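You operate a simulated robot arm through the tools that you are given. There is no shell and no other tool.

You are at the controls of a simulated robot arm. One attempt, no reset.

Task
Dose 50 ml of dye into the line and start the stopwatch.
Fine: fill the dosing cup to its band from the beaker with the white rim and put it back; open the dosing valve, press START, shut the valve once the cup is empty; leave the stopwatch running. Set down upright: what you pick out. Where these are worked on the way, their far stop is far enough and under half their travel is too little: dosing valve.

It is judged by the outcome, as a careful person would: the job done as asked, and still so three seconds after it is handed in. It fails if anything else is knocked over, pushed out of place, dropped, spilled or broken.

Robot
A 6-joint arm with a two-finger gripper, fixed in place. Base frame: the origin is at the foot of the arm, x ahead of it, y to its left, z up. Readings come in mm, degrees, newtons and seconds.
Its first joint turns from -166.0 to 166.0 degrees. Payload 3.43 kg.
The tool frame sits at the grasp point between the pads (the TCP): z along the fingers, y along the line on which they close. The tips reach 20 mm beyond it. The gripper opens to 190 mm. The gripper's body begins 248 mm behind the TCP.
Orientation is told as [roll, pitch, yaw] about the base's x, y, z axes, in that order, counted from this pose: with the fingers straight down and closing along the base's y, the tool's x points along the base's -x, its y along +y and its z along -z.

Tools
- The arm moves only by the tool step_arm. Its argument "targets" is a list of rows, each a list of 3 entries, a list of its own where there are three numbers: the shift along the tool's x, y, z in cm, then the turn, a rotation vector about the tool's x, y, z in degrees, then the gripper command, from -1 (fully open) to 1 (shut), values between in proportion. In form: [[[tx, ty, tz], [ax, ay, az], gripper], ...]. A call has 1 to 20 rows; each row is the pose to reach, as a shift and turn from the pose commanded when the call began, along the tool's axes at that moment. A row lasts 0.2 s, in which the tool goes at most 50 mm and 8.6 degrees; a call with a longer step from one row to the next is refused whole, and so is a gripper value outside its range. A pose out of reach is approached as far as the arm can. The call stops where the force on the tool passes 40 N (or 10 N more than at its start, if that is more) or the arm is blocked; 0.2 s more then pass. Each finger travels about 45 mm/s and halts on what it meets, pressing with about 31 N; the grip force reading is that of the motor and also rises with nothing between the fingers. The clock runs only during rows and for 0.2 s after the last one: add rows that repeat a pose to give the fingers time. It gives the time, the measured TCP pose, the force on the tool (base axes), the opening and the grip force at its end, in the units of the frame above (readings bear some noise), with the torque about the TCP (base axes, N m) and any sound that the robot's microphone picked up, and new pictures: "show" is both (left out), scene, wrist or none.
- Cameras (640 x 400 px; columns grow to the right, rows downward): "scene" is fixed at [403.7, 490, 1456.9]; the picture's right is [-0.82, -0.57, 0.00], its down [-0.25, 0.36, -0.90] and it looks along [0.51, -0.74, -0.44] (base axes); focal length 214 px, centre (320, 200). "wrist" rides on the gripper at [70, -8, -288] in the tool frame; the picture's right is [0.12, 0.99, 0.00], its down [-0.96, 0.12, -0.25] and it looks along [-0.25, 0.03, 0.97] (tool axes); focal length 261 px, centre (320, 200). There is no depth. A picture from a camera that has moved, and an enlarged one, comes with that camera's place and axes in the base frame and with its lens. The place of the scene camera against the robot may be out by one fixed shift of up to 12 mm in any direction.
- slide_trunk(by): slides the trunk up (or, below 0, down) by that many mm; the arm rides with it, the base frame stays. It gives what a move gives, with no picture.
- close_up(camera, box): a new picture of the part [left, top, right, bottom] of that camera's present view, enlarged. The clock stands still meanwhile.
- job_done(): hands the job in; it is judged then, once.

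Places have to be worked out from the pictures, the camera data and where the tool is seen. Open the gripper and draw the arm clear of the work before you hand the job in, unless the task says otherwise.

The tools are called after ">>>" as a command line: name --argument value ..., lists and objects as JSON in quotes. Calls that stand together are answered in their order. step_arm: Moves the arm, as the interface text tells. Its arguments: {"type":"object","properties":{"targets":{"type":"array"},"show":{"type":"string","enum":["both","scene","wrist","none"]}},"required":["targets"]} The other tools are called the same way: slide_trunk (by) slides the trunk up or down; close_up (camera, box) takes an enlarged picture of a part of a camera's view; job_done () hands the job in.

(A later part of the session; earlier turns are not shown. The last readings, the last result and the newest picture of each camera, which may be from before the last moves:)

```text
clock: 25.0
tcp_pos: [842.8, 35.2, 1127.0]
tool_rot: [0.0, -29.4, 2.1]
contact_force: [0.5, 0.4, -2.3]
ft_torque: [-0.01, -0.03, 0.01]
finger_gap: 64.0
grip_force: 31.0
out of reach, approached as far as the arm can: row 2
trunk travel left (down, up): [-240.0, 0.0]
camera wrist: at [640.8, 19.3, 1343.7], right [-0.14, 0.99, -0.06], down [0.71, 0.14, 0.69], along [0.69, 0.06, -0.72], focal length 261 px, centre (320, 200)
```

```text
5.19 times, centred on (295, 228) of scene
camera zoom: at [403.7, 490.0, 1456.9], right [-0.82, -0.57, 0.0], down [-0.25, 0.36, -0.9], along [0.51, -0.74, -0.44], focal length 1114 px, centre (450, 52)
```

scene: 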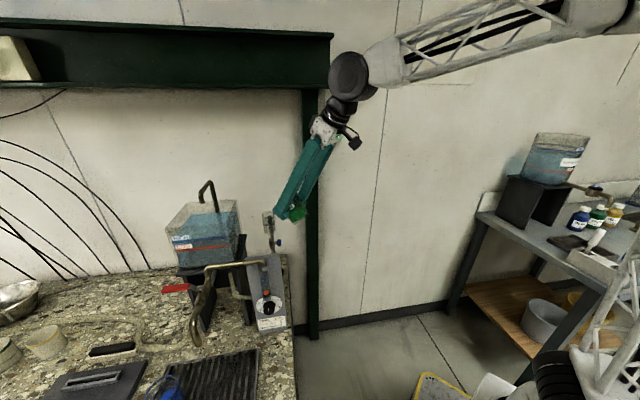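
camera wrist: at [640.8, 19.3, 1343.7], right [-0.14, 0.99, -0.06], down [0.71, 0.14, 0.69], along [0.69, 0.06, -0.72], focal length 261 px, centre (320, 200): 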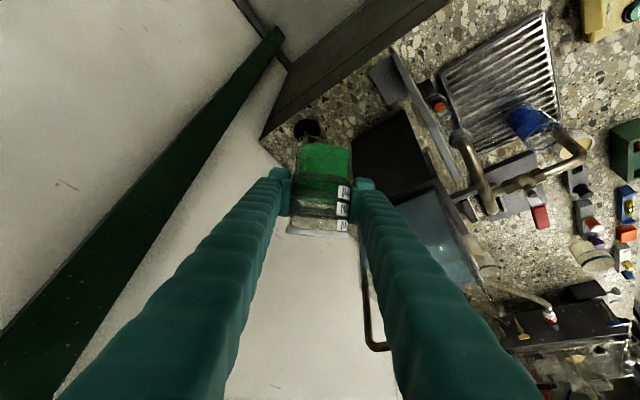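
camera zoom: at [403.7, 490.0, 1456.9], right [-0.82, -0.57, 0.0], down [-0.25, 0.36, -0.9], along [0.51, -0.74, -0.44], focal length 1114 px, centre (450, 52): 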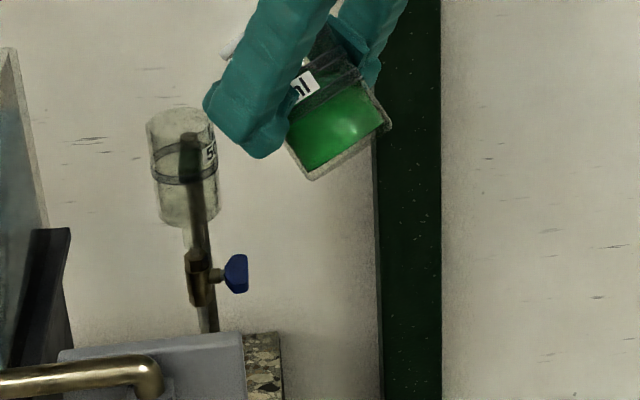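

Tilted 40° with no spill; the cup lies ≈107 mm ahead of the TCP. I move forward and then down so the lip comes ≈25 mm above the cup's rim, just short of its centre.

>>> step_arm --targets '[[[-1.24, 0, 1.27], [0, 0, 0], 0.5], [[-2.48, 0, 2.54], [0, 0, 0], 0.5], [[-3.71, 0, 3.81], [0, 0, 0], 0.5], [[-3.2, 0, 4.7], [0, 0, 0], 0.5], [[-2.65, 0, 5.65], [0, 0, 0], 0.5], [[-2.14, 0, 6.6], [0, 0, 0], 0.5], [[-2.14, 0, 6.6], [0, 0, 0], 0.5]]'

>>> close_up --camera "scene" --box '[250, 190, 340, 267]'

>>> close_up --camera "wrist" --box '[220, 80, 420, 280]'

```text
clock: 26.6
tcp_pos: [890.6, 38.3, 1082.5]
tool_rot: [0.1, -29.4, 2.2]
contact_force: [-0.3, 0.3, -2.4]
ft_torque: [-0.02, -0.02, 0.0]
finger_gap: 63.7
grip_force: 31.0
trunk travel left (down, up): [-240.0, 0.0]
camera wrist: at [689.1, 22.2, 1297.4], right [-0.14, 0.99, -0.06], down [0.71, 0.14, 0.69], along [0.69, 0.06, -0.72], focal length 261 px, centre (320, 200)
```

scene: 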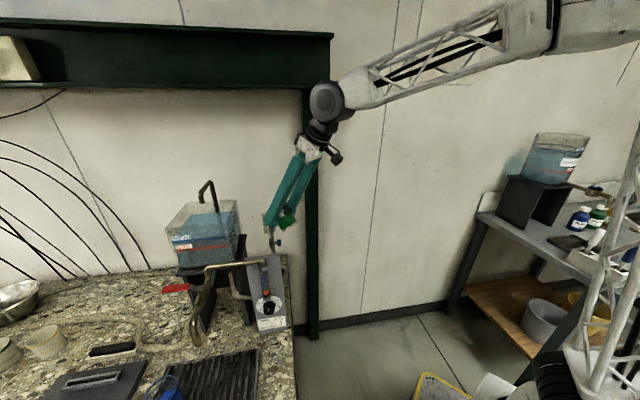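
wrist: 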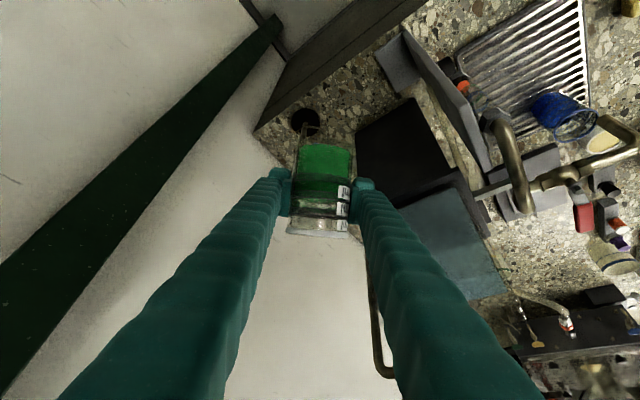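

```text
5.19 times, centred on (295, 228) of scene
camera zoom: at [403.7, 490.0, 1456.9], right [-0.82, -0.57, 0.0], down [-0.25, 0.36, -0.9], along [0.51, -0.74, -0.44], focal length 1114 px, centre (450, 52)
```

zoom: 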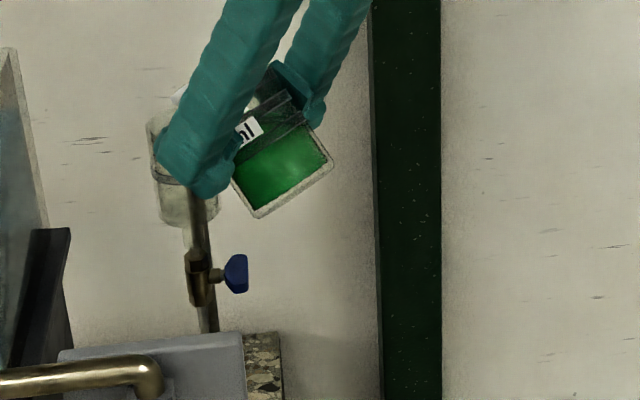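

```text
2.00 times, centred on (320, 180) of wrist
camera zoom: at [689.1, 22.2, 1297.4], right [-0.14, 0.99, -0.06], down [0.71, 0.14, 0.69], along [0.69, 0.06, -0.72], focal length 521 px, centre (320, 240)
```

zoom: 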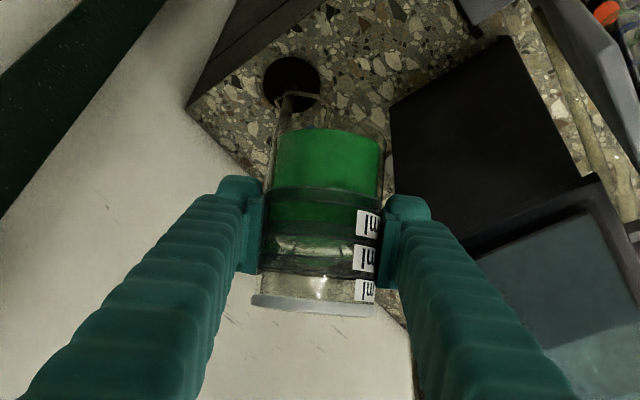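

No spill at 40°; the lip sits above the near part of the cup opening. I raise the tilt to 50°, keeping the lip where it is (nudged 4 mm forward).

>>> step_arm --targets '[[[-0.36, 0, -0.29], [0, 5, 0], 0.5], [[-0.73, 0, -0.58], [0, 10, 0], 0.5]]' --show "none"

>>> close_up --camera "scene" --box '[250, 195, 300, 245]'

>>> close_up --camera "wrist" --box '[260, 100, 380, 280]'

```text
clock: 27.2
tcp_pos: [894.6, 39.1, 1091.3]
tool_rot: [0.0, -19.5, 2.2]
contact_force: [0.0, 0.5, -0.9]
ft_torque: [-0.01, -0.12, 0.0]
finger_gap: 64.0
grip_force: 31.1
trunk travel left (down, up): [-240.0, 0.0]
```

```text
8.00 times, centred on (275, 220) of scene
camera zoom: at [403.7, 490.0, 1456.9], right [-0.82, -0.57, 0.0], down [-0.25, 0.36, -0.9], along [0.51, -0.74, -0.44], focal length 1716 px, centre (680, 40)
```

zoom: 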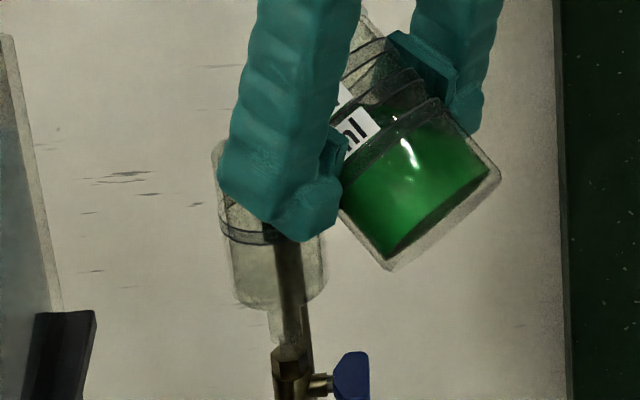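

```text
2.22 times, centred on (320, 190) of wrist
camera zoom: at [733.0, 23.7, 1338.8], right [-0.15, 0.99, -0.04], down [0.82, 0.15, 0.55], along [0.55, 0.05, -0.83], focal length 579 px, centre (320, 222)
```

zoom: 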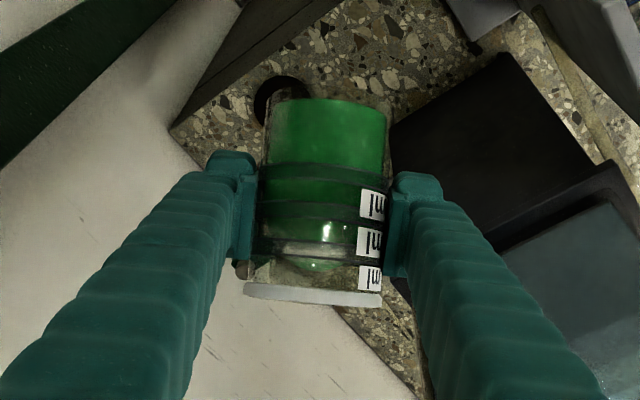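

At 50° the liquid is close to the lip but not out yet. I go on in 2° steps and check the cup each time.

>>> step_arm --targets '[[[-0.06, 0, -0.17], [0, 2, 0], 0.5]]' --show "none"

>>> close_up --camera "scene" --box '[250, 195, 300, 245]'

>>> close_up --camera "wrist" --box '[260, 100, 380, 280]'

```text
clock: 27.6
tcp_pos: [895.3, 37.2, 1092.4]
tool_rot: [0.0, -17.4, 2.3]
contact_force: [0.2, 0.0, -0.8]
ft_torque: [-0.01, -0.11, 0.02]
finger_gap: 63.5
grip_force: 31.1
trunk travel left (down, up): [-240.0, 0.0]
```

```text
8.00 times, centred on (275, 220) of scene
camera zoom: at [403.7, 490.0, 1456.9], right [-0.82, -0.57, 0.0], down [-0.25, 0.36, -0.9], along [0.51, -0.74, -0.44], focal length 1716 px, centre (680, 40)
```

zoom: 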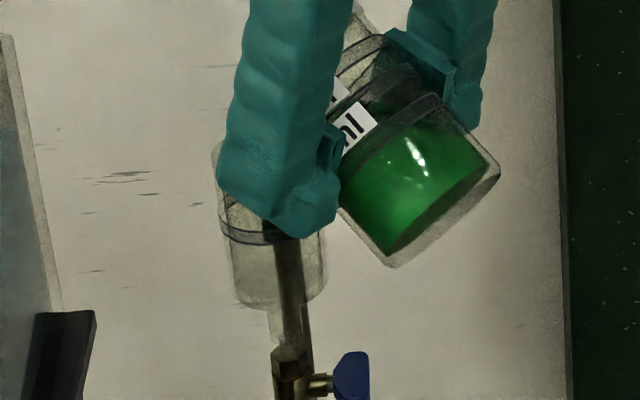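

```text
2.22 times, centred on (320, 190) of wrist
camera zoom: at [742.7, 23.9, 1345.3], right [-0.15, 0.99, -0.04], down [0.84, 0.15, 0.52], along [0.52, 0.05, -0.85], focal length 579 px, centre (320, 222)
```

zoom: 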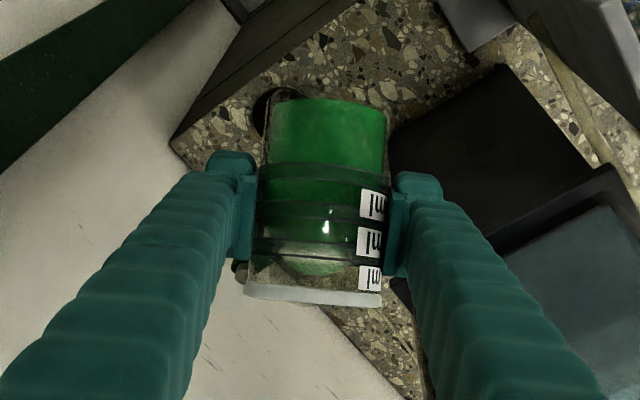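

Still no flow at ≈52°; the surface is nearly at the rim. Another 2°.

>>> step_arm --targets '[[[-0.05, 0.1, -0.17], [0, 2, 0], 0.5]]' --show "none"

>>> close_up --camera "scene" --box '[250, 195, 300, 245]'

>>> close_up --camera "wrist" --box '[260, 100, 380, 280]'

```text
clock: 28.0
tcp_pos: [894.2, 39.9, 1095.8]
tool_rot: [0.0, -15.5, 2.1]
contact_force: [-1.1, -0.6, -1.0]
ft_torque: [0.02, -0.08, 0.01]
finger_gap: 63.8
grip_force: 31.0
trunk travel left (down, up): [-240.0, 0.0]
```

```text
8.00 times, centred on (275, 220) of scene
camera zoom: at [403.7, 490.0, 1456.9], right [-0.82, -0.57, 0.0], down [-0.25, 0.36, -0.9], along [0.51, -0.74, -0.44], focal length 1716 px, centre (680, 40)
```

zoom: 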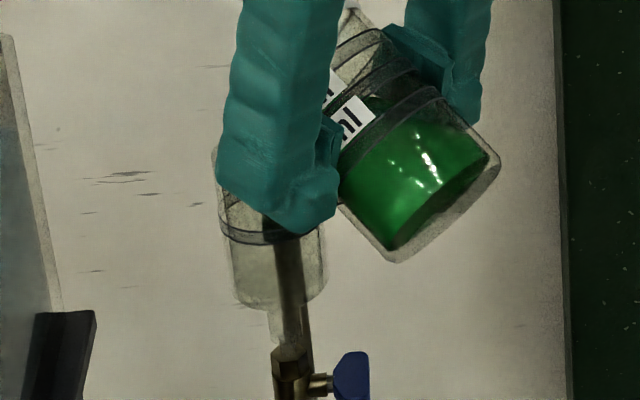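

```text
2.22 times, centred on (320, 190) of wrist
camera zoom: at [750.9, 25.0, 1353.1], right [-0.15, 0.99, -0.03], down [0.86, 0.15, 0.5], along [0.49, 0.05, -0.87], focal length 579 px, centre (320, 222)
```

zoom: 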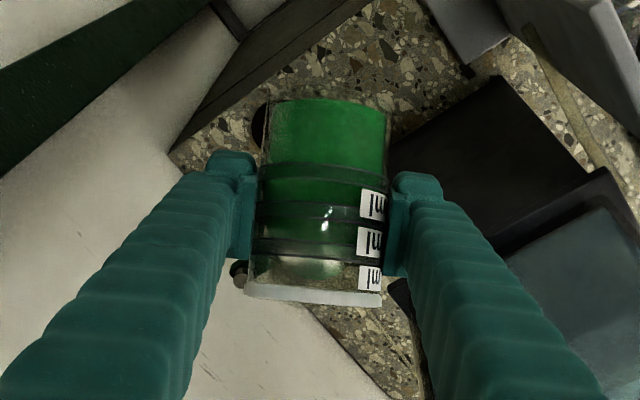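

Tilt is 54°, still nothing in the cup. Another 2°.

>>> step_arm --targets '[[[-0.045, 0, -0.165], [0, 2, 0], 0.5]]' --show "none"

>>> close_up --camera "scene" --box '[250, 195, 300, 245]'

>>> close_up --camera "wrist" --box '[260, 100, 380, 280]'

```text
clock: 28.4
tcp_pos: [894.1, 39.2, 1096.2]
tool_rot: [0.0, -13.5, 2.2]
contact_force: [0.7, 0.8, -1.2]
ft_torque: [-0.03, -0.11, 0.02]
finger_gap: 63.7
grip_force: 31.4
trunk travel left (down, up): [-240.0, 0.0]
```

```text
8.00 times, centred on (275, 220) of scene
camera zoom: at [403.7, 490.0, 1456.9], right [-0.82, -0.57, 0.0], down [-0.25, 0.36, -0.9], along [0.51, -0.74, -0.44], focal length 1716 px, centre (680, 40)
```

zoom: 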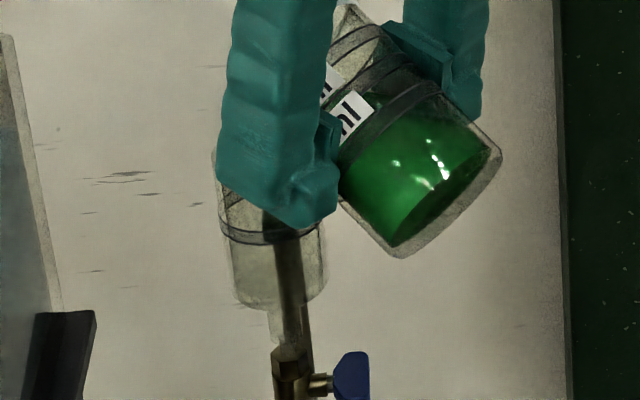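

```text
2.22 times, centred on (320, 190) of wrist
camera zoom: at [759.7, 25.5, 1359.9], right [-0.15, 0.99, -0.03], down [0.87, 0.15, 0.46], along [0.46, 0.05, -0.89], focal length 579 px, centre (320, 222)
```

zoom: 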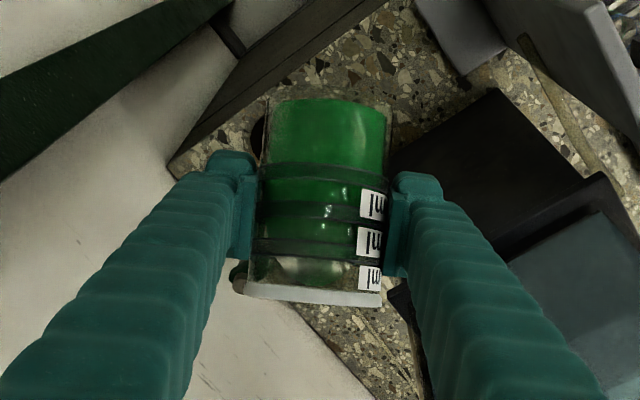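

Tilt 56°, no flow yet. Another 2°.

>>> step_arm --targets '[[[-0.04, 0, -0.165], [0, 2, 0], 0.5]]' --show "none"

>>> close_up --camera "scene" --box '[250, 195, 300, 245]'

>>> close_up --camera "wrist" --box '[260, 100, 380, 280]'

```text
clock: 28.8
tcp_pos: [894.9, 39.8, 1097.2]
tool_rot: [0.0, -11.4, 2.2]
contact_force: [-0.1, 0.6, -0.4]
ft_torque: [-0.01, -0.02, 0.01]
finger_gap: 63.4
grip_force: 30.6
trunk travel left (down, up): [-240.0, 0.0]
```

```text
8.00 times, centred on (275, 220) of scene
camera zoom: at [403.7, 490.0, 1456.9], right [-0.82, -0.57, 0.0], down [-0.25, 0.36, -0.9], along [0.51, -0.74, -0.44], focal length 1716 px, centre (680, 40)
```

zoom: 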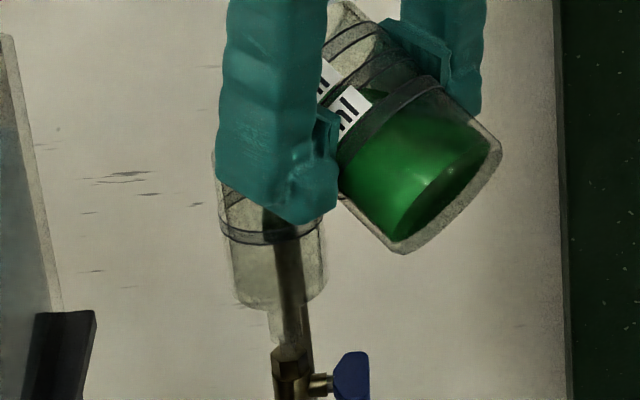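

```text
2.22 times, centred on (320, 190) of wrist
camera zoom: at [769.3, 25.8, 1365.7], right [-0.15, 0.99, -0.02], down [0.89, 0.15, 0.43], along [0.43, 0.05, -0.9], focal length 579 px, centre (320, 222)
```

zoom: 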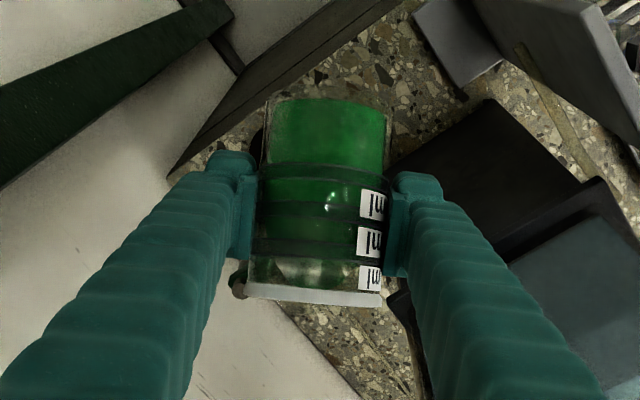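

Still dry at 58°. Another 2°.

>>> step_arm --targets '[[[-0.03, 0, -0.165], [0, 2, 0], 0.5]]' --show "none"

>>> close_up --camera "scene" --box '[250, 195, 300, 245]'

>>> close_up --camera "wrist" --box '[260, 100, 380, 280]'

```text
clock: 29.2
tcp_pos: [894.5, 39.2, 1099.9]
tool_rot: [-0.1, -9.5, 2.2]
contact_force: [-0.3, 0.0, -1.6]
ft_torque: [0.0, -0.08, -0.02]
finger_gap: 63.6
grip_force: 30.7
trunk travel left (down, up): [-240.0, 0.0]
```

```text
8.00 times, centred on (275, 220) of scene
camera zoom: at [403.7, 490.0, 1456.9], right [-0.82, -0.57, 0.0], down [-0.25, 0.36, -0.9], along [0.51, -0.74, -0.44], focal length 1716 px, centre (680, 40)
```

zoom: 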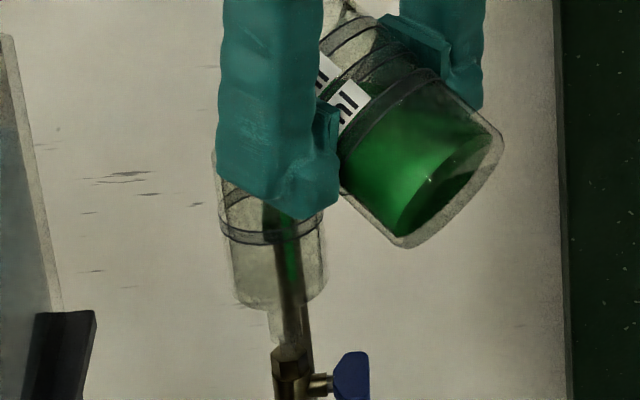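

```text
2.22 times, centred on (320, 190) of wrist
camera zoom: at [778.2, 25.7, 1372.1], right [-0.15, 0.99, -0.02], down [0.9, 0.15, 0.4], along [0.4, 0.05, -0.92], focal length 579 px, centre (320, 222)
```

zoom: 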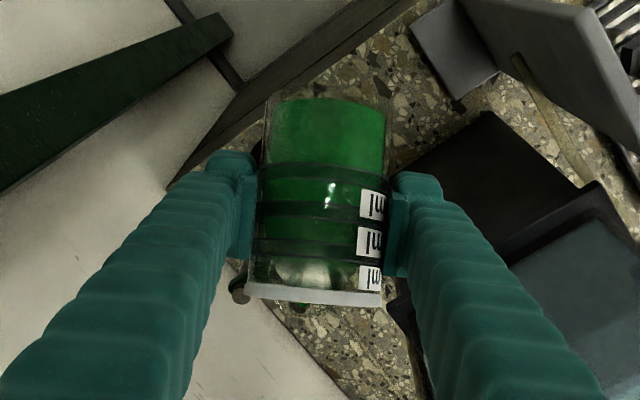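

A green stream has started at ≈60° and is falling inside the cup. I hold here one row and check the level and landing.

>>> step_arm --targets '[[[0, 0, 0], [0, 0, 0], 0.5]]' --show "none"

>>> close_up --camera "scene" --box '[250, 200, 290, 240]'

>>> close_up --camera "wrist" --box '[280, 180, 360, 260]'

```text
clock: 29.6
tcp_pos: [894.2, 38.6, 1099.3]
tool_rot: [-0.1, -9.4, 2.2]
contact_force: [-0.9, -1.4, -1.3]
ft_torque: [-0.01, -0.06, -0.01]
finger_gap: 63.7
grip_force: 31.2
trunk travel left (down, up): [-240.0, 0.0]
```

```text
10.00 times, centred on (270, 220) of scene
camera zoom: at [403.7, 490.0, 1456.9], right [-0.82, -0.57, 0.0], down [-0.25, 0.36, -0.9], along [0.51, -0.74, -0.44], focal length 2145 px, centre (820, 0)
```

zoom: 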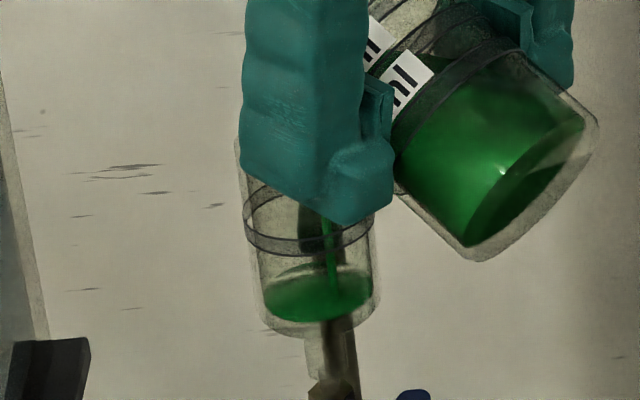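

```text
5.00 times, centred on (320, 220) of wrist
camera zoom: at [778.7, 25.7, 1371.6], right [-0.15, 0.99, -0.02], down [0.9, 0.15, 0.4], along [0.4, 0.04, -0.92], focal length 1303 px, centre (320, 100)
```

zoom: 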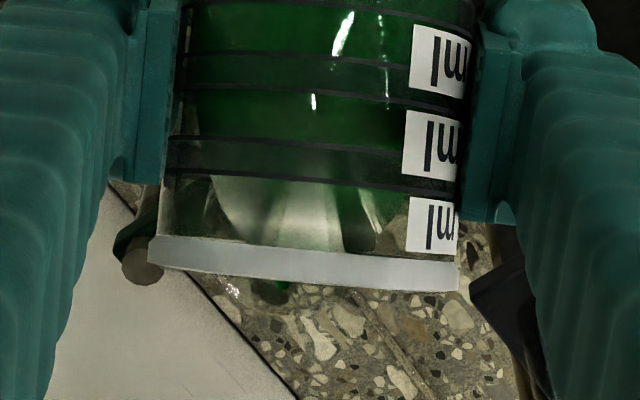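

The cup is filling (about 10 ml so far, ≈28 mm below the band) with the stream inside the cup. I hold one more row and look again.

>>> step_arm --targets '[[[0, 0, 0], [0, 0, 0], 0.5]]' --show "none"

>>> close_up --camera "scene" --box '[250, 200, 290, 240]'

```text
clock: 30.0
tcp_pos: [894.1, 38.6, 1099.6]
tool_rot: [0.0, -9.4, 2.3]
contact_force: [0.0, 0.2, -1.8]
ft_torque: [-0.04, -0.02, -0.02]
finger_gap: 64.0
grip_force: 31.4
trunk travel left (down, up): [-240.0, 0.0]
```

```text
10.00 times, centred on (270, 220) of scene
camera zoom: at [403.7, 490.0, 1456.9], right [-0.82, -0.57, 0.0], down [-0.25, 0.36, -0.9], along [0.51, -0.74, -0.44], focal length 2145 px, centre (820, 0)
```

zoom: 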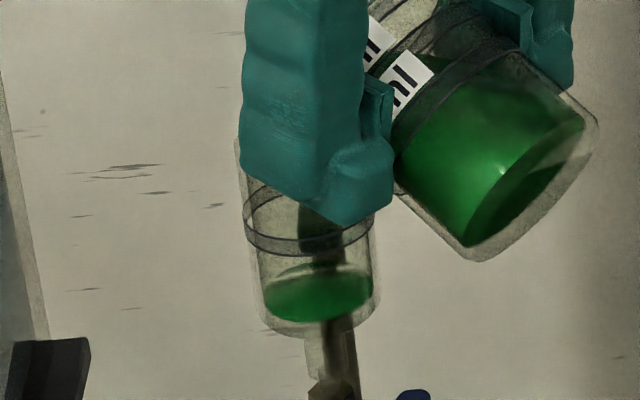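

The flow has settled at about 10–12 ml, so it is quasi-static with tilt. I add 3° (lip nudged 3 mm toward the cup centre) and hold.

>>> step_arm --targets '[[[-0.2, 0, -0.1], [0, 1.5, 0], 0.5], [[-0.39, 0, -0.19], [0, 3, 0], 0.5], [[-0.39, 0, -0.19], [0, 3, 0], 0.5]]' --show "none"

>>> close_up --camera "scene" --box '[250, 200, 290, 240]'

```text
clock: 30.8
tcp_pos: [897.6, 39.9, 1103.5]
tool_rot: [0.1, -6.4, 2.2]
contact_force: [1.1, 0.1, -1.8]
ft_torque: [0.02, -0.04, 0.01]
finger_gap: 63.5
grip_force: 30.6
trunk travel left (down, up): [-240.0, 0.0]
```

```text
10.00 times, centred on (270, 220) of scene
camera zoom: at [403.7, 490.0, 1456.9], right [-0.82, -0.57, 0.0], down [-0.25, 0.36, -0.9], along [0.51, -0.74, -0.44], focal length 2145 px, centre (820, 0)
```

zoom: 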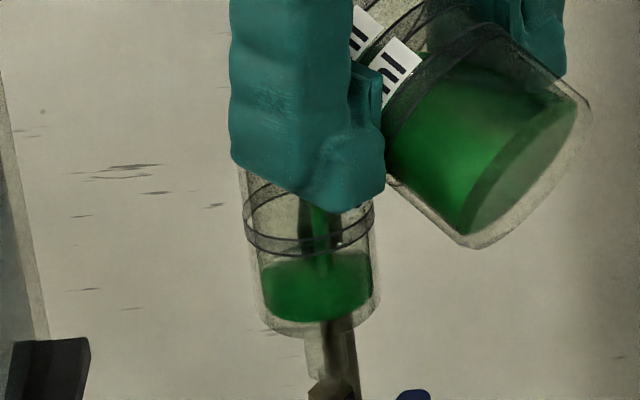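

Level is rising with the stream still in the cup. Hold again and check.

>>> step_arm --targets '[[[0, 0, 0], [0, 0, 0], 0.5], [[0, 0, 0], [0, 0, 0], 0.5]]' --show "none"

>>> close_up --camera "scene" --box '[250, 200, 290, 240]'

```text
clock: 31.4
tcp_pos: [898.0, 39.7, 1102.6]
tool_rot: [0.0, -6.4, 2.2]
contact_force: [0.6, -0.3, -1.4]
ft_torque: [0.02, -0.05, -0.01]
finger_gap: 64.0
grip_force: 30.9
trunk travel left (down, up): [-240.0, 0.0]
```

```text
10.00 times, centred on (270, 220) of scene
camera zoom: at [403.7, 490.0, 1456.9], right [-0.82, -0.57, 0.0], down [-0.25, 0.36, -0.9], along [0.51, -0.74, -0.44], focal length 2145 px, centre (820, 0)
```

zoom: 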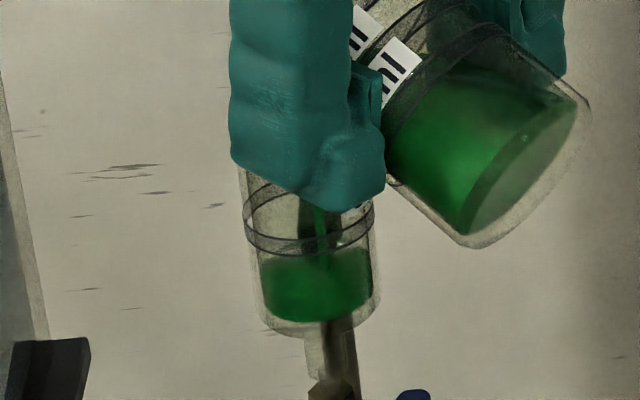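

About 27 ml now, ≈16 mm below the band. I add 2° and hold.

>>> step_arm --targets '[[[-0.07, 0, -0.16], [0, 2, 0], 0.5], [[-0.07, 0, -0.16], [0, 2, 0], 0.5], [[-0.07, 0, -0.16], [0, 2, 0], 0.5]]' --show "none"

>>> close_up --camera "scene" --box '[250, 200, 290, 240]'

```text
clock: 32.2
tcp_pos: [897.7, 38.9, 1104.5]
tool_rot: [0.0, -4.5, 2.1]
contact_force: [-0.3, 0.1, -1.7]
ft_torque: [0.03, 0.0, -0.02]
finger_gap: 63.3
grip_force: 31.0
trunk travel left (down, up): [-240.0, 0.0]
```

```text
10.00 times, centred on (270, 220) of scene
camera zoom: at [403.7, 490.0, 1456.9], right [-0.82, -0.57, 0.0], down [-0.25, 0.36, -0.9], along [0.51, -0.74, -0.44], focal length 2145 px, centre (820, 0)
```

zoom: 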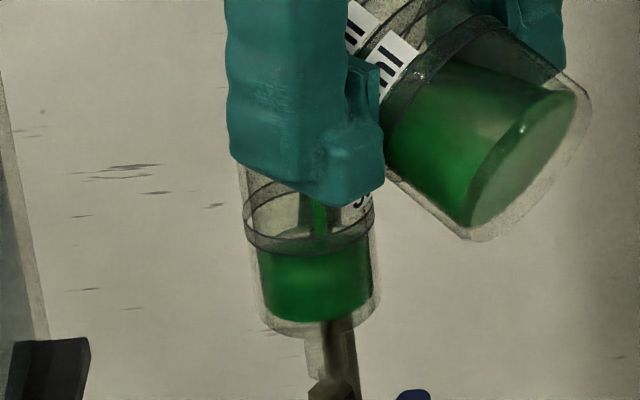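

Level now ≈11 mm below the band and the stream is still thin. Hold again.

>>> step_arm --targets '[[[0, 0, 0], [0, 0, 0], 0.5], [[0, 0, 0], [0, 0, 0], 0.5]]' --show "none"

>>> close_up --camera "scene" --box '[255, 208, 285, 238]'

```text
clock: 32.8
tcp_pos: [897.7, 38.8, 1103.9]
tool_rot: [0.1, -4.5, 2.2]
contact_force: [-0.6, 0.1, -2.0]
ft_torque: [0.04, -0.02, 0.0]
finger_gap: 63.7
grip_force: 30.3
trunk travel left (down, up): [-240.0, 0.0]
```

```text
13.33 times, centred on (270, 223) of scene
camera zoom: at [403.7, 490.0, 1456.9], right [-0.82, -0.57, 0.0], down [-0.25, 0.36, -0.9], along [0.51, -0.74, -0.44], focal length 2860 px, centre (987, -107)
```

zoom: 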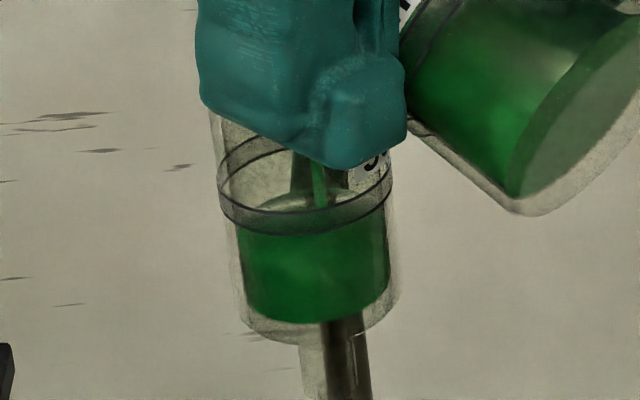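

Careful ellipse reading: surface is ≈16 mm below the band's middle (≈29 ml in). I tilt 2° more and hold.

>>> step_arm --targets '[[[-0.06, 0, -0.155], [0, 2, 0], 0.5], [[-0.06, 0, -0.155], [0, 2, 0], 0.5], [[-0.06, 0, -0.155], [0, 2, 0], 0.5], [[-0.06, 0, -0.155], [0, 2, 0], 0.5]]' --show "none"

>>> close_up --camera "scene" --box '[255, 208, 285, 238]'

```text
clock: 33.8
tcp_pos: [898.4, 38.9, 1104.5]
tool_rot: [0.0, -2.4, 2.1]
contact_force: [0.0, -0.4, -2.1]
ft_torque: [0.0, 0.0, 0.02]
finger_gap: 63.8
grip_force: 31.7
trunk travel left (down, up): [-240.0, 0.0]
```

```text
13.33 times, centred on (270, 223) of scene
camera zoom: at [403.7, 490.0, 1456.9], right [-0.82, -0.57, 0.0], down [-0.25, 0.36, -0.9], along [0.51, -0.74, -0.44], focal length 2860 px, centre (987, -107)
```

zoom: 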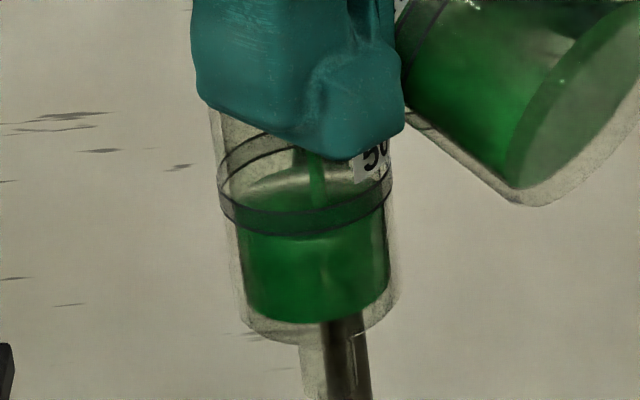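

Surface ≈12 mm below the band's middle now; a thin stream continues. Hold and re-check.

>>> step_arm --targets '[[[0, 0, 0], [0, 0, 0], 0.5], [[0, 0, 0], [0, 0, 0], 0.5]]' --show "none"

>>> close_up --camera "scene" --box '[255, 208, 285, 238]'

```text
clock: 34.4
tcp_pos: [899.0, 40.6, 1105.7]
tool_rot: [-0.1, -2.4, 2.1]
contact_force: [-0.1, 0.4, -1.7]
ft_torque: [-0.05, -0.01, 0.01]
finger_gap: 63.8
grip_force: 30.8
trunk travel left (down, up): [-240.0, 0.0]
```

```text
13.33 times, centred on (270, 223) of scene
camera zoom: at [403.7, 490.0, 1456.9], right [-0.82, -0.57, 0.0], down [-0.25, 0.36, -0.9], along [0.51, -0.74, -0.44], focal length 2860 px, centre (987, -107)
```

zoom: 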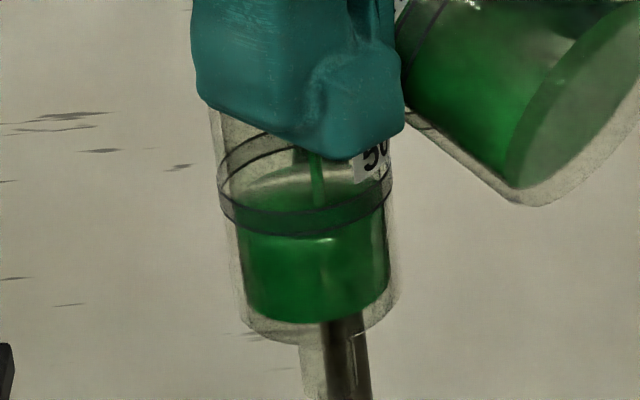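

About 9 mm to go to the band's middle (≈39 ml in). I add 1.5° and hold.

>>> step_arm --targets '[[[-0.04, 0, -0.11], [0, 1.5, 0], 0.5], [[-0.04, 0, -0.11], [0, 1.5, 0], 0.5], [[-0.04, 0, -0.11], [0, 1.5, 0], 0.5]]' --show "none"

>>> close_up --camera "scene" --box '[255, 208, 285, 238]'

```text
clock: 35.2
tcp_pos: [899.7, 39.4, 1105.7]
tool_rot: [0.0, -0.9, 2.2]
contact_force: [-0.4, 0.3, -0.9]
ft_torque: [0.02, -0.02, 0.02]
finger_gap: 63.5
grip_force: 31.5
trunk travel left (down, up): [-240.0, 0.0]
```

```text
13.33 times, centred on (270, 223) of scene
camera zoom: at [403.7, 490.0, 1456.9], right [-0.82, -0.57, 0.0], down [-0.25, 0.36, -0.9], along [0.51, -0.74, -0.44], focal length 2860 px, centre (987, -107)
```

zoom: 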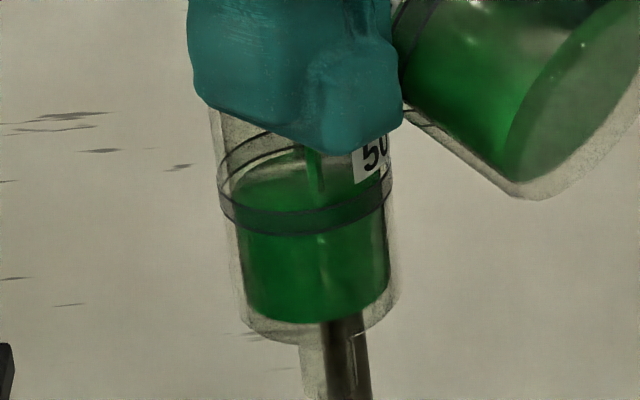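

Surface is now near the band's lower edge. Hold two rows and look.

>>> step_arm --targets '[[[0, 0, 0], [0, 0, 0], 0.5], [[0, 0, 0], [0, 0, 0], 0.5]]' --show "none"

>>> close_up --camera "scene" --box '[258, 212, 280, 234]'

```text
clock: 35.8
tcp_pos: [899.1, 39.6, 1106.2]
tool_rot: [0.0, -0.9, 2.2]
contact_force: [-0.5, 0.0, -2.5]
ft_torque: [0.04, -0.01, -0.01]
finger_gap: 63.7
grip_force: 30.8
trunk travel left (down, up): [-240.0, 0.0]
```

```text
16.00 times, centred on (269, 223) of scene
camera zoom: at [403.7, 490.0, 1456.9], right [-0.82, -0.57, 0.0], down [-0.25, 0.36, -0.9], along [0.51, -0.74, -0.44], focal length 3432 px, centre (1136, -168)
```

zoom: 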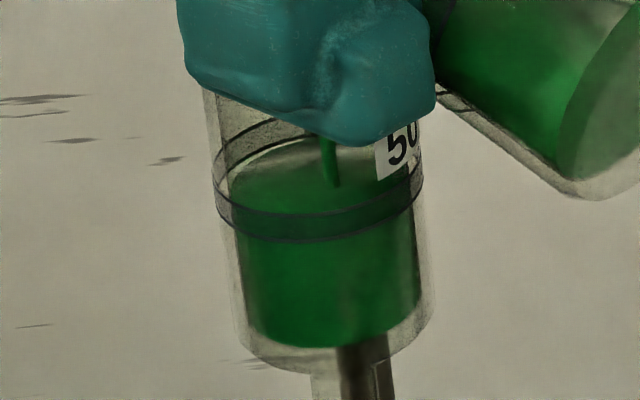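

The surface is just at the band's lower line (≈46 ml), stream nearly done. Hold one more row.

>>> step_arm --targets '[[[0, 0, 0], [0, 0, 0], 0.5], [[0, 0, 0], [0, 0, 0], 0.5]]' --show "none"

>>> close_up --camera "scene" --box '[258, 212, 280, 234]'

```text
clock: 36.4
tcp_pos: [899.1, 40.9, 1106.5]
tool_rot: [0.1, -1.0, 2.2]
contact_force: [0.1, -0.2, -1.6]
ft_torque: [0.01, -0.06, 0.03]
finger_gap: 63.4
grip_force: 30.9
trunk travel left (down, up): [-240.0, 0.0]
```

```text
16.00 times, centred on (269, 223) of scene
camera zoom: at [403.7, 490.0, 1456.9], right [-0.82, -0.57, 0.0], down [-0.25, 0.36, -0.9], along [0.51, -0.74, -0.44], focal length 3432 px, centre (1136, -168)
```

zoom: 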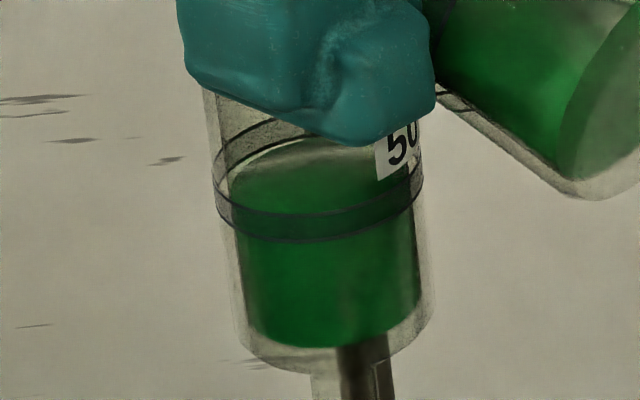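

Flow has stopped with the surface just inside the lower part of the band. I add 0.7° for the last few ml toward its middle.

>>> step_arm --targets '[[[-0.02, 0, -0.05], [0, 0.7, 0], 0.5], [[-0.02, 0, -0.05], [0, 0.7, 0], 0.5], [[-0.02, 0, -0.05], [0, 0.7, 0], 0.5], [[-0.02, 0, -0.05], [0, 0.7, 0], 0.5]]' --show "none"

>>> close_up --camera "scene" --box '[258, 212, 280, 234]'

```text
clock: 37.4
tcp_pos: [900.3, 39.3, 1107.9]
tool_rot: [0.0, -0.4, 2.2]
contact_force: [0.3, -0.3, -1.6]
ft_torque: [-0.03, -0.02, -0.01]
finger_gap: 63.6
grip_force: 31.4
trunk travel left (down, up): [-240.0, 0.0]
```

```text
16.00 times, centred on (269, 223) of scene
camera zoom: at [403.7, 490.0, 1456.9], right [-0.82, -0.57, 0.0], down [-0.25, 0.36, -0.9], along [0.51, -0.74, -0.44], focal length 3432 px, centre (1136, -168)
```

zoom: 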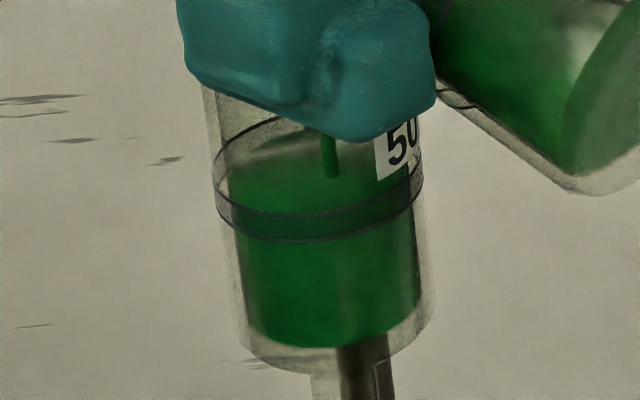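

A thin stream flows again; surface ≈2 mm from the band's middle. Hold briefly.

>>> step_arm --targets '[[[0, 0, 0], [0, 0, 0], 0.5], [[0, 0, 0], [0, 0, 0], 0.5]]' --show "none"

>>> close_up --camera "scene" --box '[258, 212, 280, 234]'

```text
clock: 38.0
tcp_pos: [899.3, 38.5, 1107.5]
tool_rot: [0.0, -0.2, 2.2]
contact_force: [-0.1, 0.3, -1.4]
ft_torque: [-0.01, -0.01, -0.03]
finger_gap: 63.3
grip_force: 30.5
trunk travel left (down, up): [-240.0, 0.0]
```

```text
16.00 times, centred on (269, 223) of scene
camera zoom: at [403.7, 490.0, 1456.9], right [-0.82, -0.57, 0.0], down [-0.25, 0.36, -0.9], along [0.51, -0.74, -0.44], focal length 3432 px, centre (1136, -168)
```

zoom: 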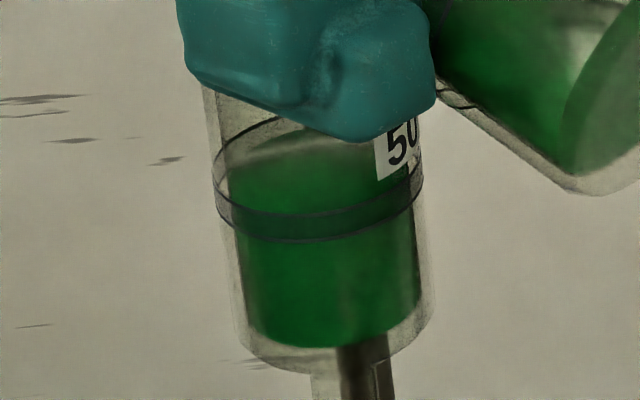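

The surface now sits at the middle of the band and the flow has stopped. I tilt the beaker back upright over the cup first, then draw back to ≈(800, 36, 1132).

>>> step_arm --targets '[[[0.1, 0, -0.2], [0, -7.5, 0], 0.5], [[0.2, 0, -0.4], [0, -15, 0], 0.5], [[0.3, 0, -0.6], [0, -22.5, 0], 0.5], [[0.3, 0, -1.0], [0, -30, 0], 0.5], [[2.0, 0, -1.5], [0, -38, 0], 0.5], [[4.0, 0, -2.0], [0, -46, 0], 0.5], [[6.0, 0, -2.2], [0, -54, 0], 0.5], [[8.0, 0, -2.4], [0, -62, 0], 0.5], [[10.0, 0, -2.5], [0, -69.4, 0], 0.5], [[10.0, 0, -2.5], [0, -69.4, 0], 0.5]]'

>>> close_up --camera "scene" --box '[250, 200, 290, 240]'

>>> close_up --camera "scene" --box '[220, 180, 340, 340]'

```text
clock: 40.2
tcp_pos: [799.4, 35.0, 1131.5]
tool_rot: [0.0, -69.6, 2.1]
contact_force: [-0.3, -0.2, -1.5]
ft_torque: [0.02, -0.01, -0.01]
finger_gap: 63.6
grip_force: 30.6
out of reach, approached as far as the arm can: row 8
trunk travel left (down, up): [-240.0, 0.0]
camera wrist: at [506.5, 15.7, 1164.7], right [-0.08, 0.99, -0.11], down [0.1, 0.12, 0.99], along [0.99, 0.07, -0.11], focal length 261 px, centre (320, 200)
```

scene: 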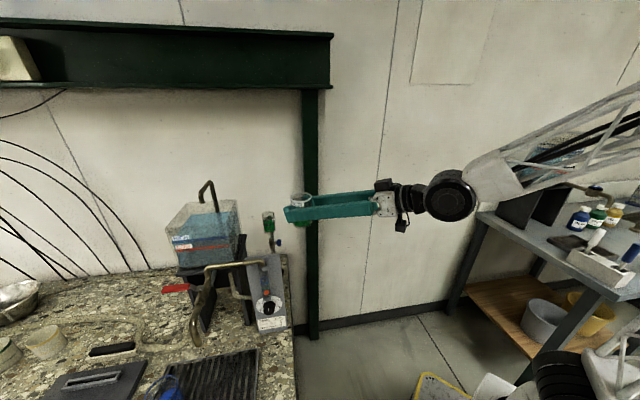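
wrist: 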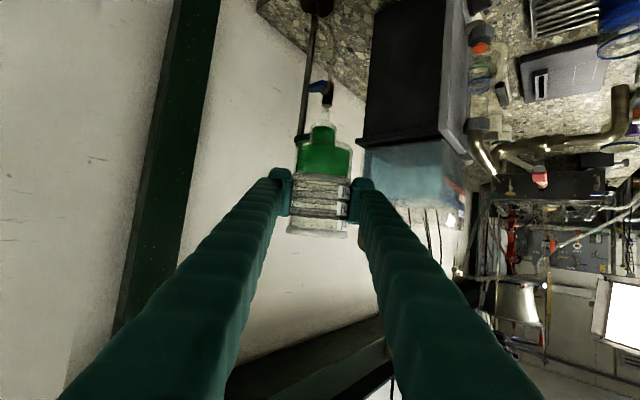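

```text
10.00 times, centred on (270, 220) of scene
camera zoom: at [403.7, 490.0, 1456.9], right [-0.82, -0.57, 0.0], down [-0.25, 0.36, -0.9], along [0.51, -0.74, -0.44], focal length 2145 px, centre (820, 0)
```

zoom: 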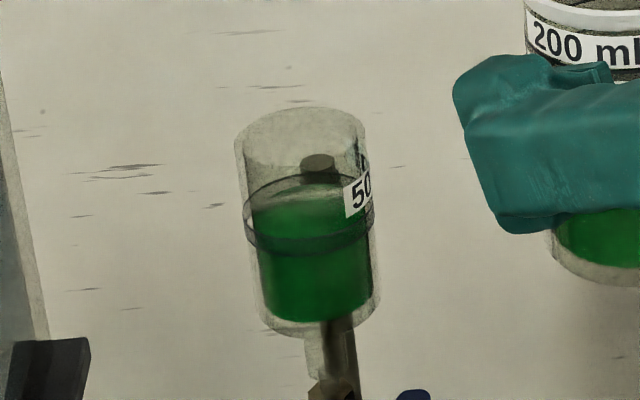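

```text
2.50 times, centred on (280, 260) of scene
camera zoom: at [403.7, 490.0, 1456.9], right [-0.82, -0.57, 0.0], down [-0.25, 0.36, -0.9], along [0.51, -0.74, -0.44], focal length 536 px, centre (420, 50)
```

zoom: 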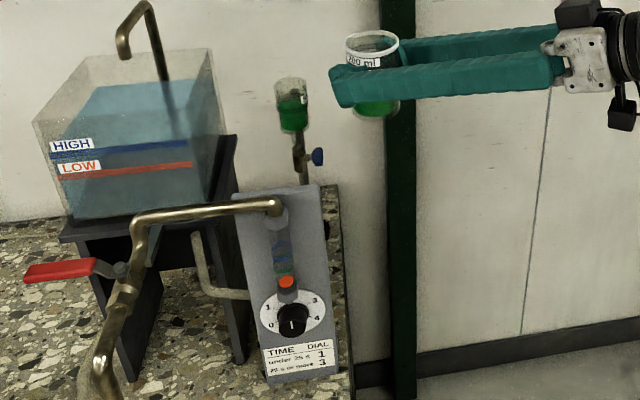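

The cup is clearly visible now. I zoom in to verify the level against the band.

>>> close_up --camera "scene" --box '[258, 208, 282, 232]'

>>> close_up --camera "wrist" --box '[280, 60, 370, 180]'

```text
16.00 times, centred on (270, 220) of scene
camera zoom: at [403.7, 490.0, 1456.9], right [-0.82, -0.57, 0.0], down [-0.25, 0.36, -0.9], along [0.51, -0.74, -0.44], focal length 3432 px, centre (1120, -120)
```

zoom: 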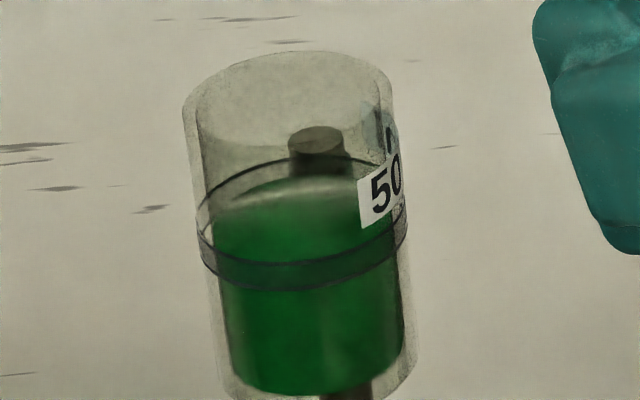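

```text
3.33 times, centred on (325, 120) of wrist
camera zoom: at [506.5, 15.7, 1164.7], right [-0.08, 0.99, -0.11], down [0.1, 0.12, 0.99], along [0.99, 0.07, -0.11], focal length 869 px, centre (303, 467)
```

zoom: 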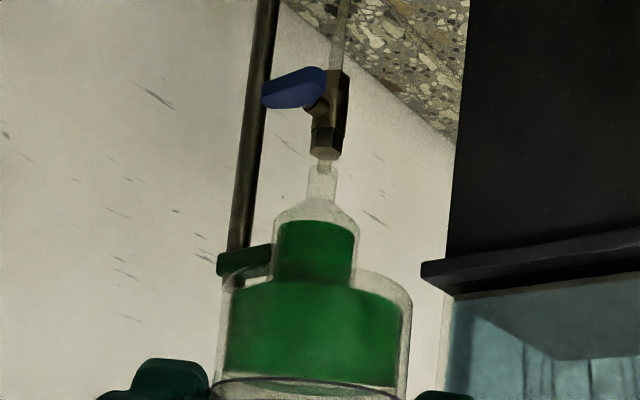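

The level is within about 1 mm of the band's middle. Now I carry the beaker back the way it came: swing to (708, 381, 1118) with heading 38°.

>>> step_arm --targets '[[[0.9, 2.5, -2.4], [-2.5, 0, -0.9], 0.5], [[1.5, 6.0, -3.8], [-5.9, 0, -2.2], 0.5], [[2.0, 9.8, -4.6], [-9.4, 0, -3.5], 0.5], [[2.4, 13.6, -5.2], [-13.0, 0, -4.8], 0.5], [[2.7, 17.4, -5.6], [-16.7, 0, -6.2], 0.5], [[3.0, 21.0, -6.0], [-20.3, 0, -7.5], 0.5], [[3.3, 24.6, -6.3], [-23.8, 0, -8.8], 0.5], [[3.6, 28.2, -6.5], [-27.2, 0, -10.1], 0.5], [[3.8, 31.7, -6.7], [-30.6, 0, -11.4], 0.5], [[4.0, 34.9, -6.88], [-33.7, 0, -12.5], 0.5], [[4.0, 34.9, -6.88], [-33.7, 0, -12.5], 0.5]]' --show "scene"

```text
clock: 42.6
tcp_pos: [710.9, 378.5, 1117.4]
tool_rot: [0.0, -69.7, 38.1]
contact_force: [-0.9, 0.4, -0.7]
ft_torque: [0.05, -0.01, 0.05]
finger_gap: 63.4
grip_force: 31.1
trunk travel left (down, up): [-240.0, 0.0]
```

scene: 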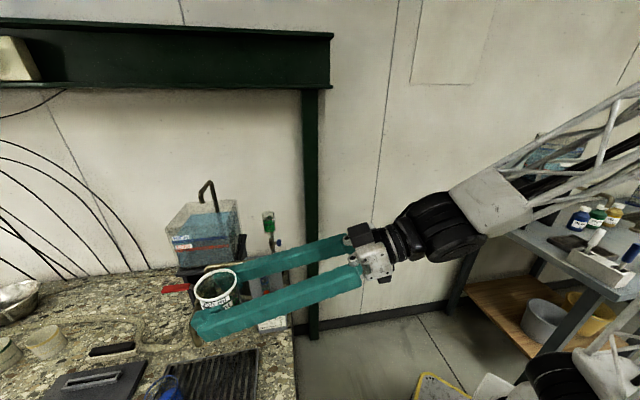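

Swung back cleanly. I lower the trunk the same 233 mm to come back to the height used before.

>>> slide_trunk --by -233

```text
clock: 45.0
tcp_pos: [710.9, 379.0, 884.8]
tool_rot: [0.0, -69.7, 38.1]
contact_force: [0.0, -1.1, -1.2]
ft_torque: [0.03, -0.03, 0.01]
finger_gap: 63.7
grip_force: 30.3
trunk travel left (down, up): [-7.0, 233.0]
```

At (711, 379, 885). I retrace: down 60 mm, then forward 75 mm to stand above the beaker's old spot at z≈825.

>>> step_arm --targets '[[[1.87, 0, 0.69], [0, 0, 0], 0.5], [[3.74, 0, 1.38], [0, 0, 0], 0.5], [[5.61, 0, 2.07], [0, 0, 0], 0.5], [[4.95, 0.08, 3.84], [0, 0, 0], 0.5], [[4.3, 0.16, 5.6], [0, 0, 0], 0.5], [[3.64, 0.24, 7.4], [0, 0, 0], 0.5], [[2.99, 0.31, 9.14], [0, 0, 0], 0.5], [[2.99, 0.31, 9.14], [0, 0, 0], 0.5]]'

>>> close_up --camera "wrist" --box '[220, 60, 420, 260]'

```text
clock: 46.8
tcp_pos: [767.8, 426.9, 823.5]
tool_rot: [0.0, -69.6, 38.1]
contact_force: [0.9, 0.1, -1.1]
ft_torque: [0.03, -0.01, 0.02]
finger_gap: 63.7
grip_force: 31.1
trunk travel left (down, up): [-7.0, 233.0]
camera wrist: at [542.8, 239.4, 858.6], right [-0.65, 0.76, -0.11], down [0.01, 0.15, 0.99], along [0.76, 0.64, -0.11], focal length 261 px, centre (320, 200)
```

scene: 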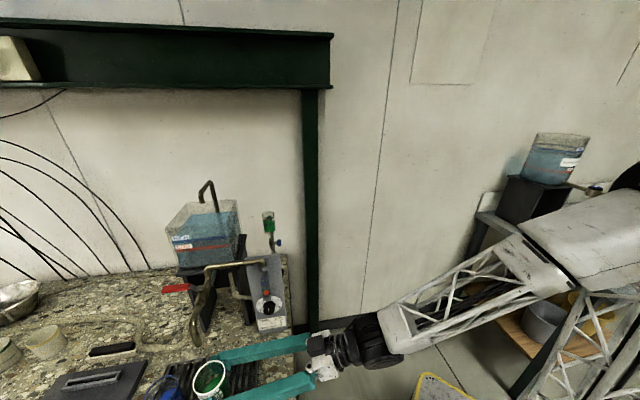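
wrist: 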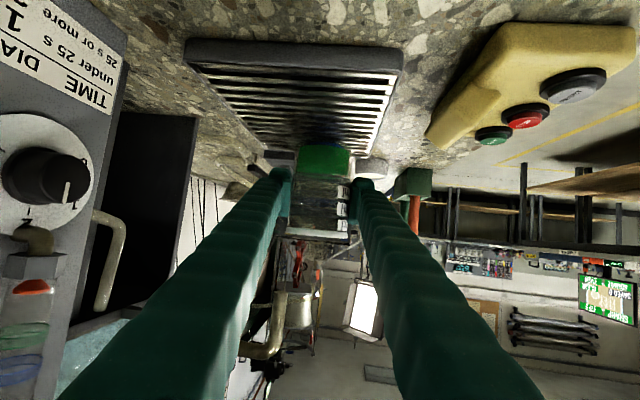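

```text
2.00 times, centred on (320, 160) of wrist
camera zoom: at [542.8, 239.4, 858.6], right [-0.65, 0.76, -0.11], down [0.01, 0.15, 0.99], along [0.76, 0.64, -0.11], focal length 521 px, centre (320, 280)
```

zoom: 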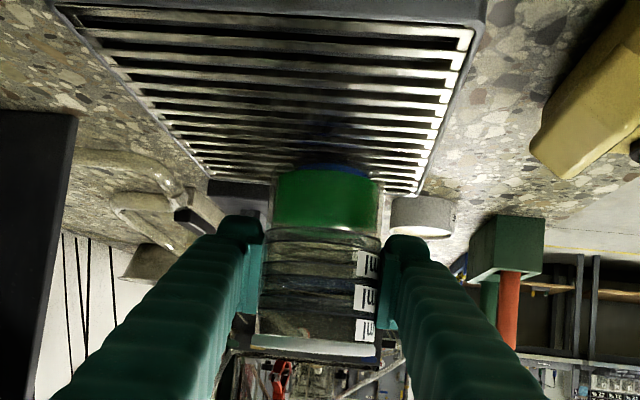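

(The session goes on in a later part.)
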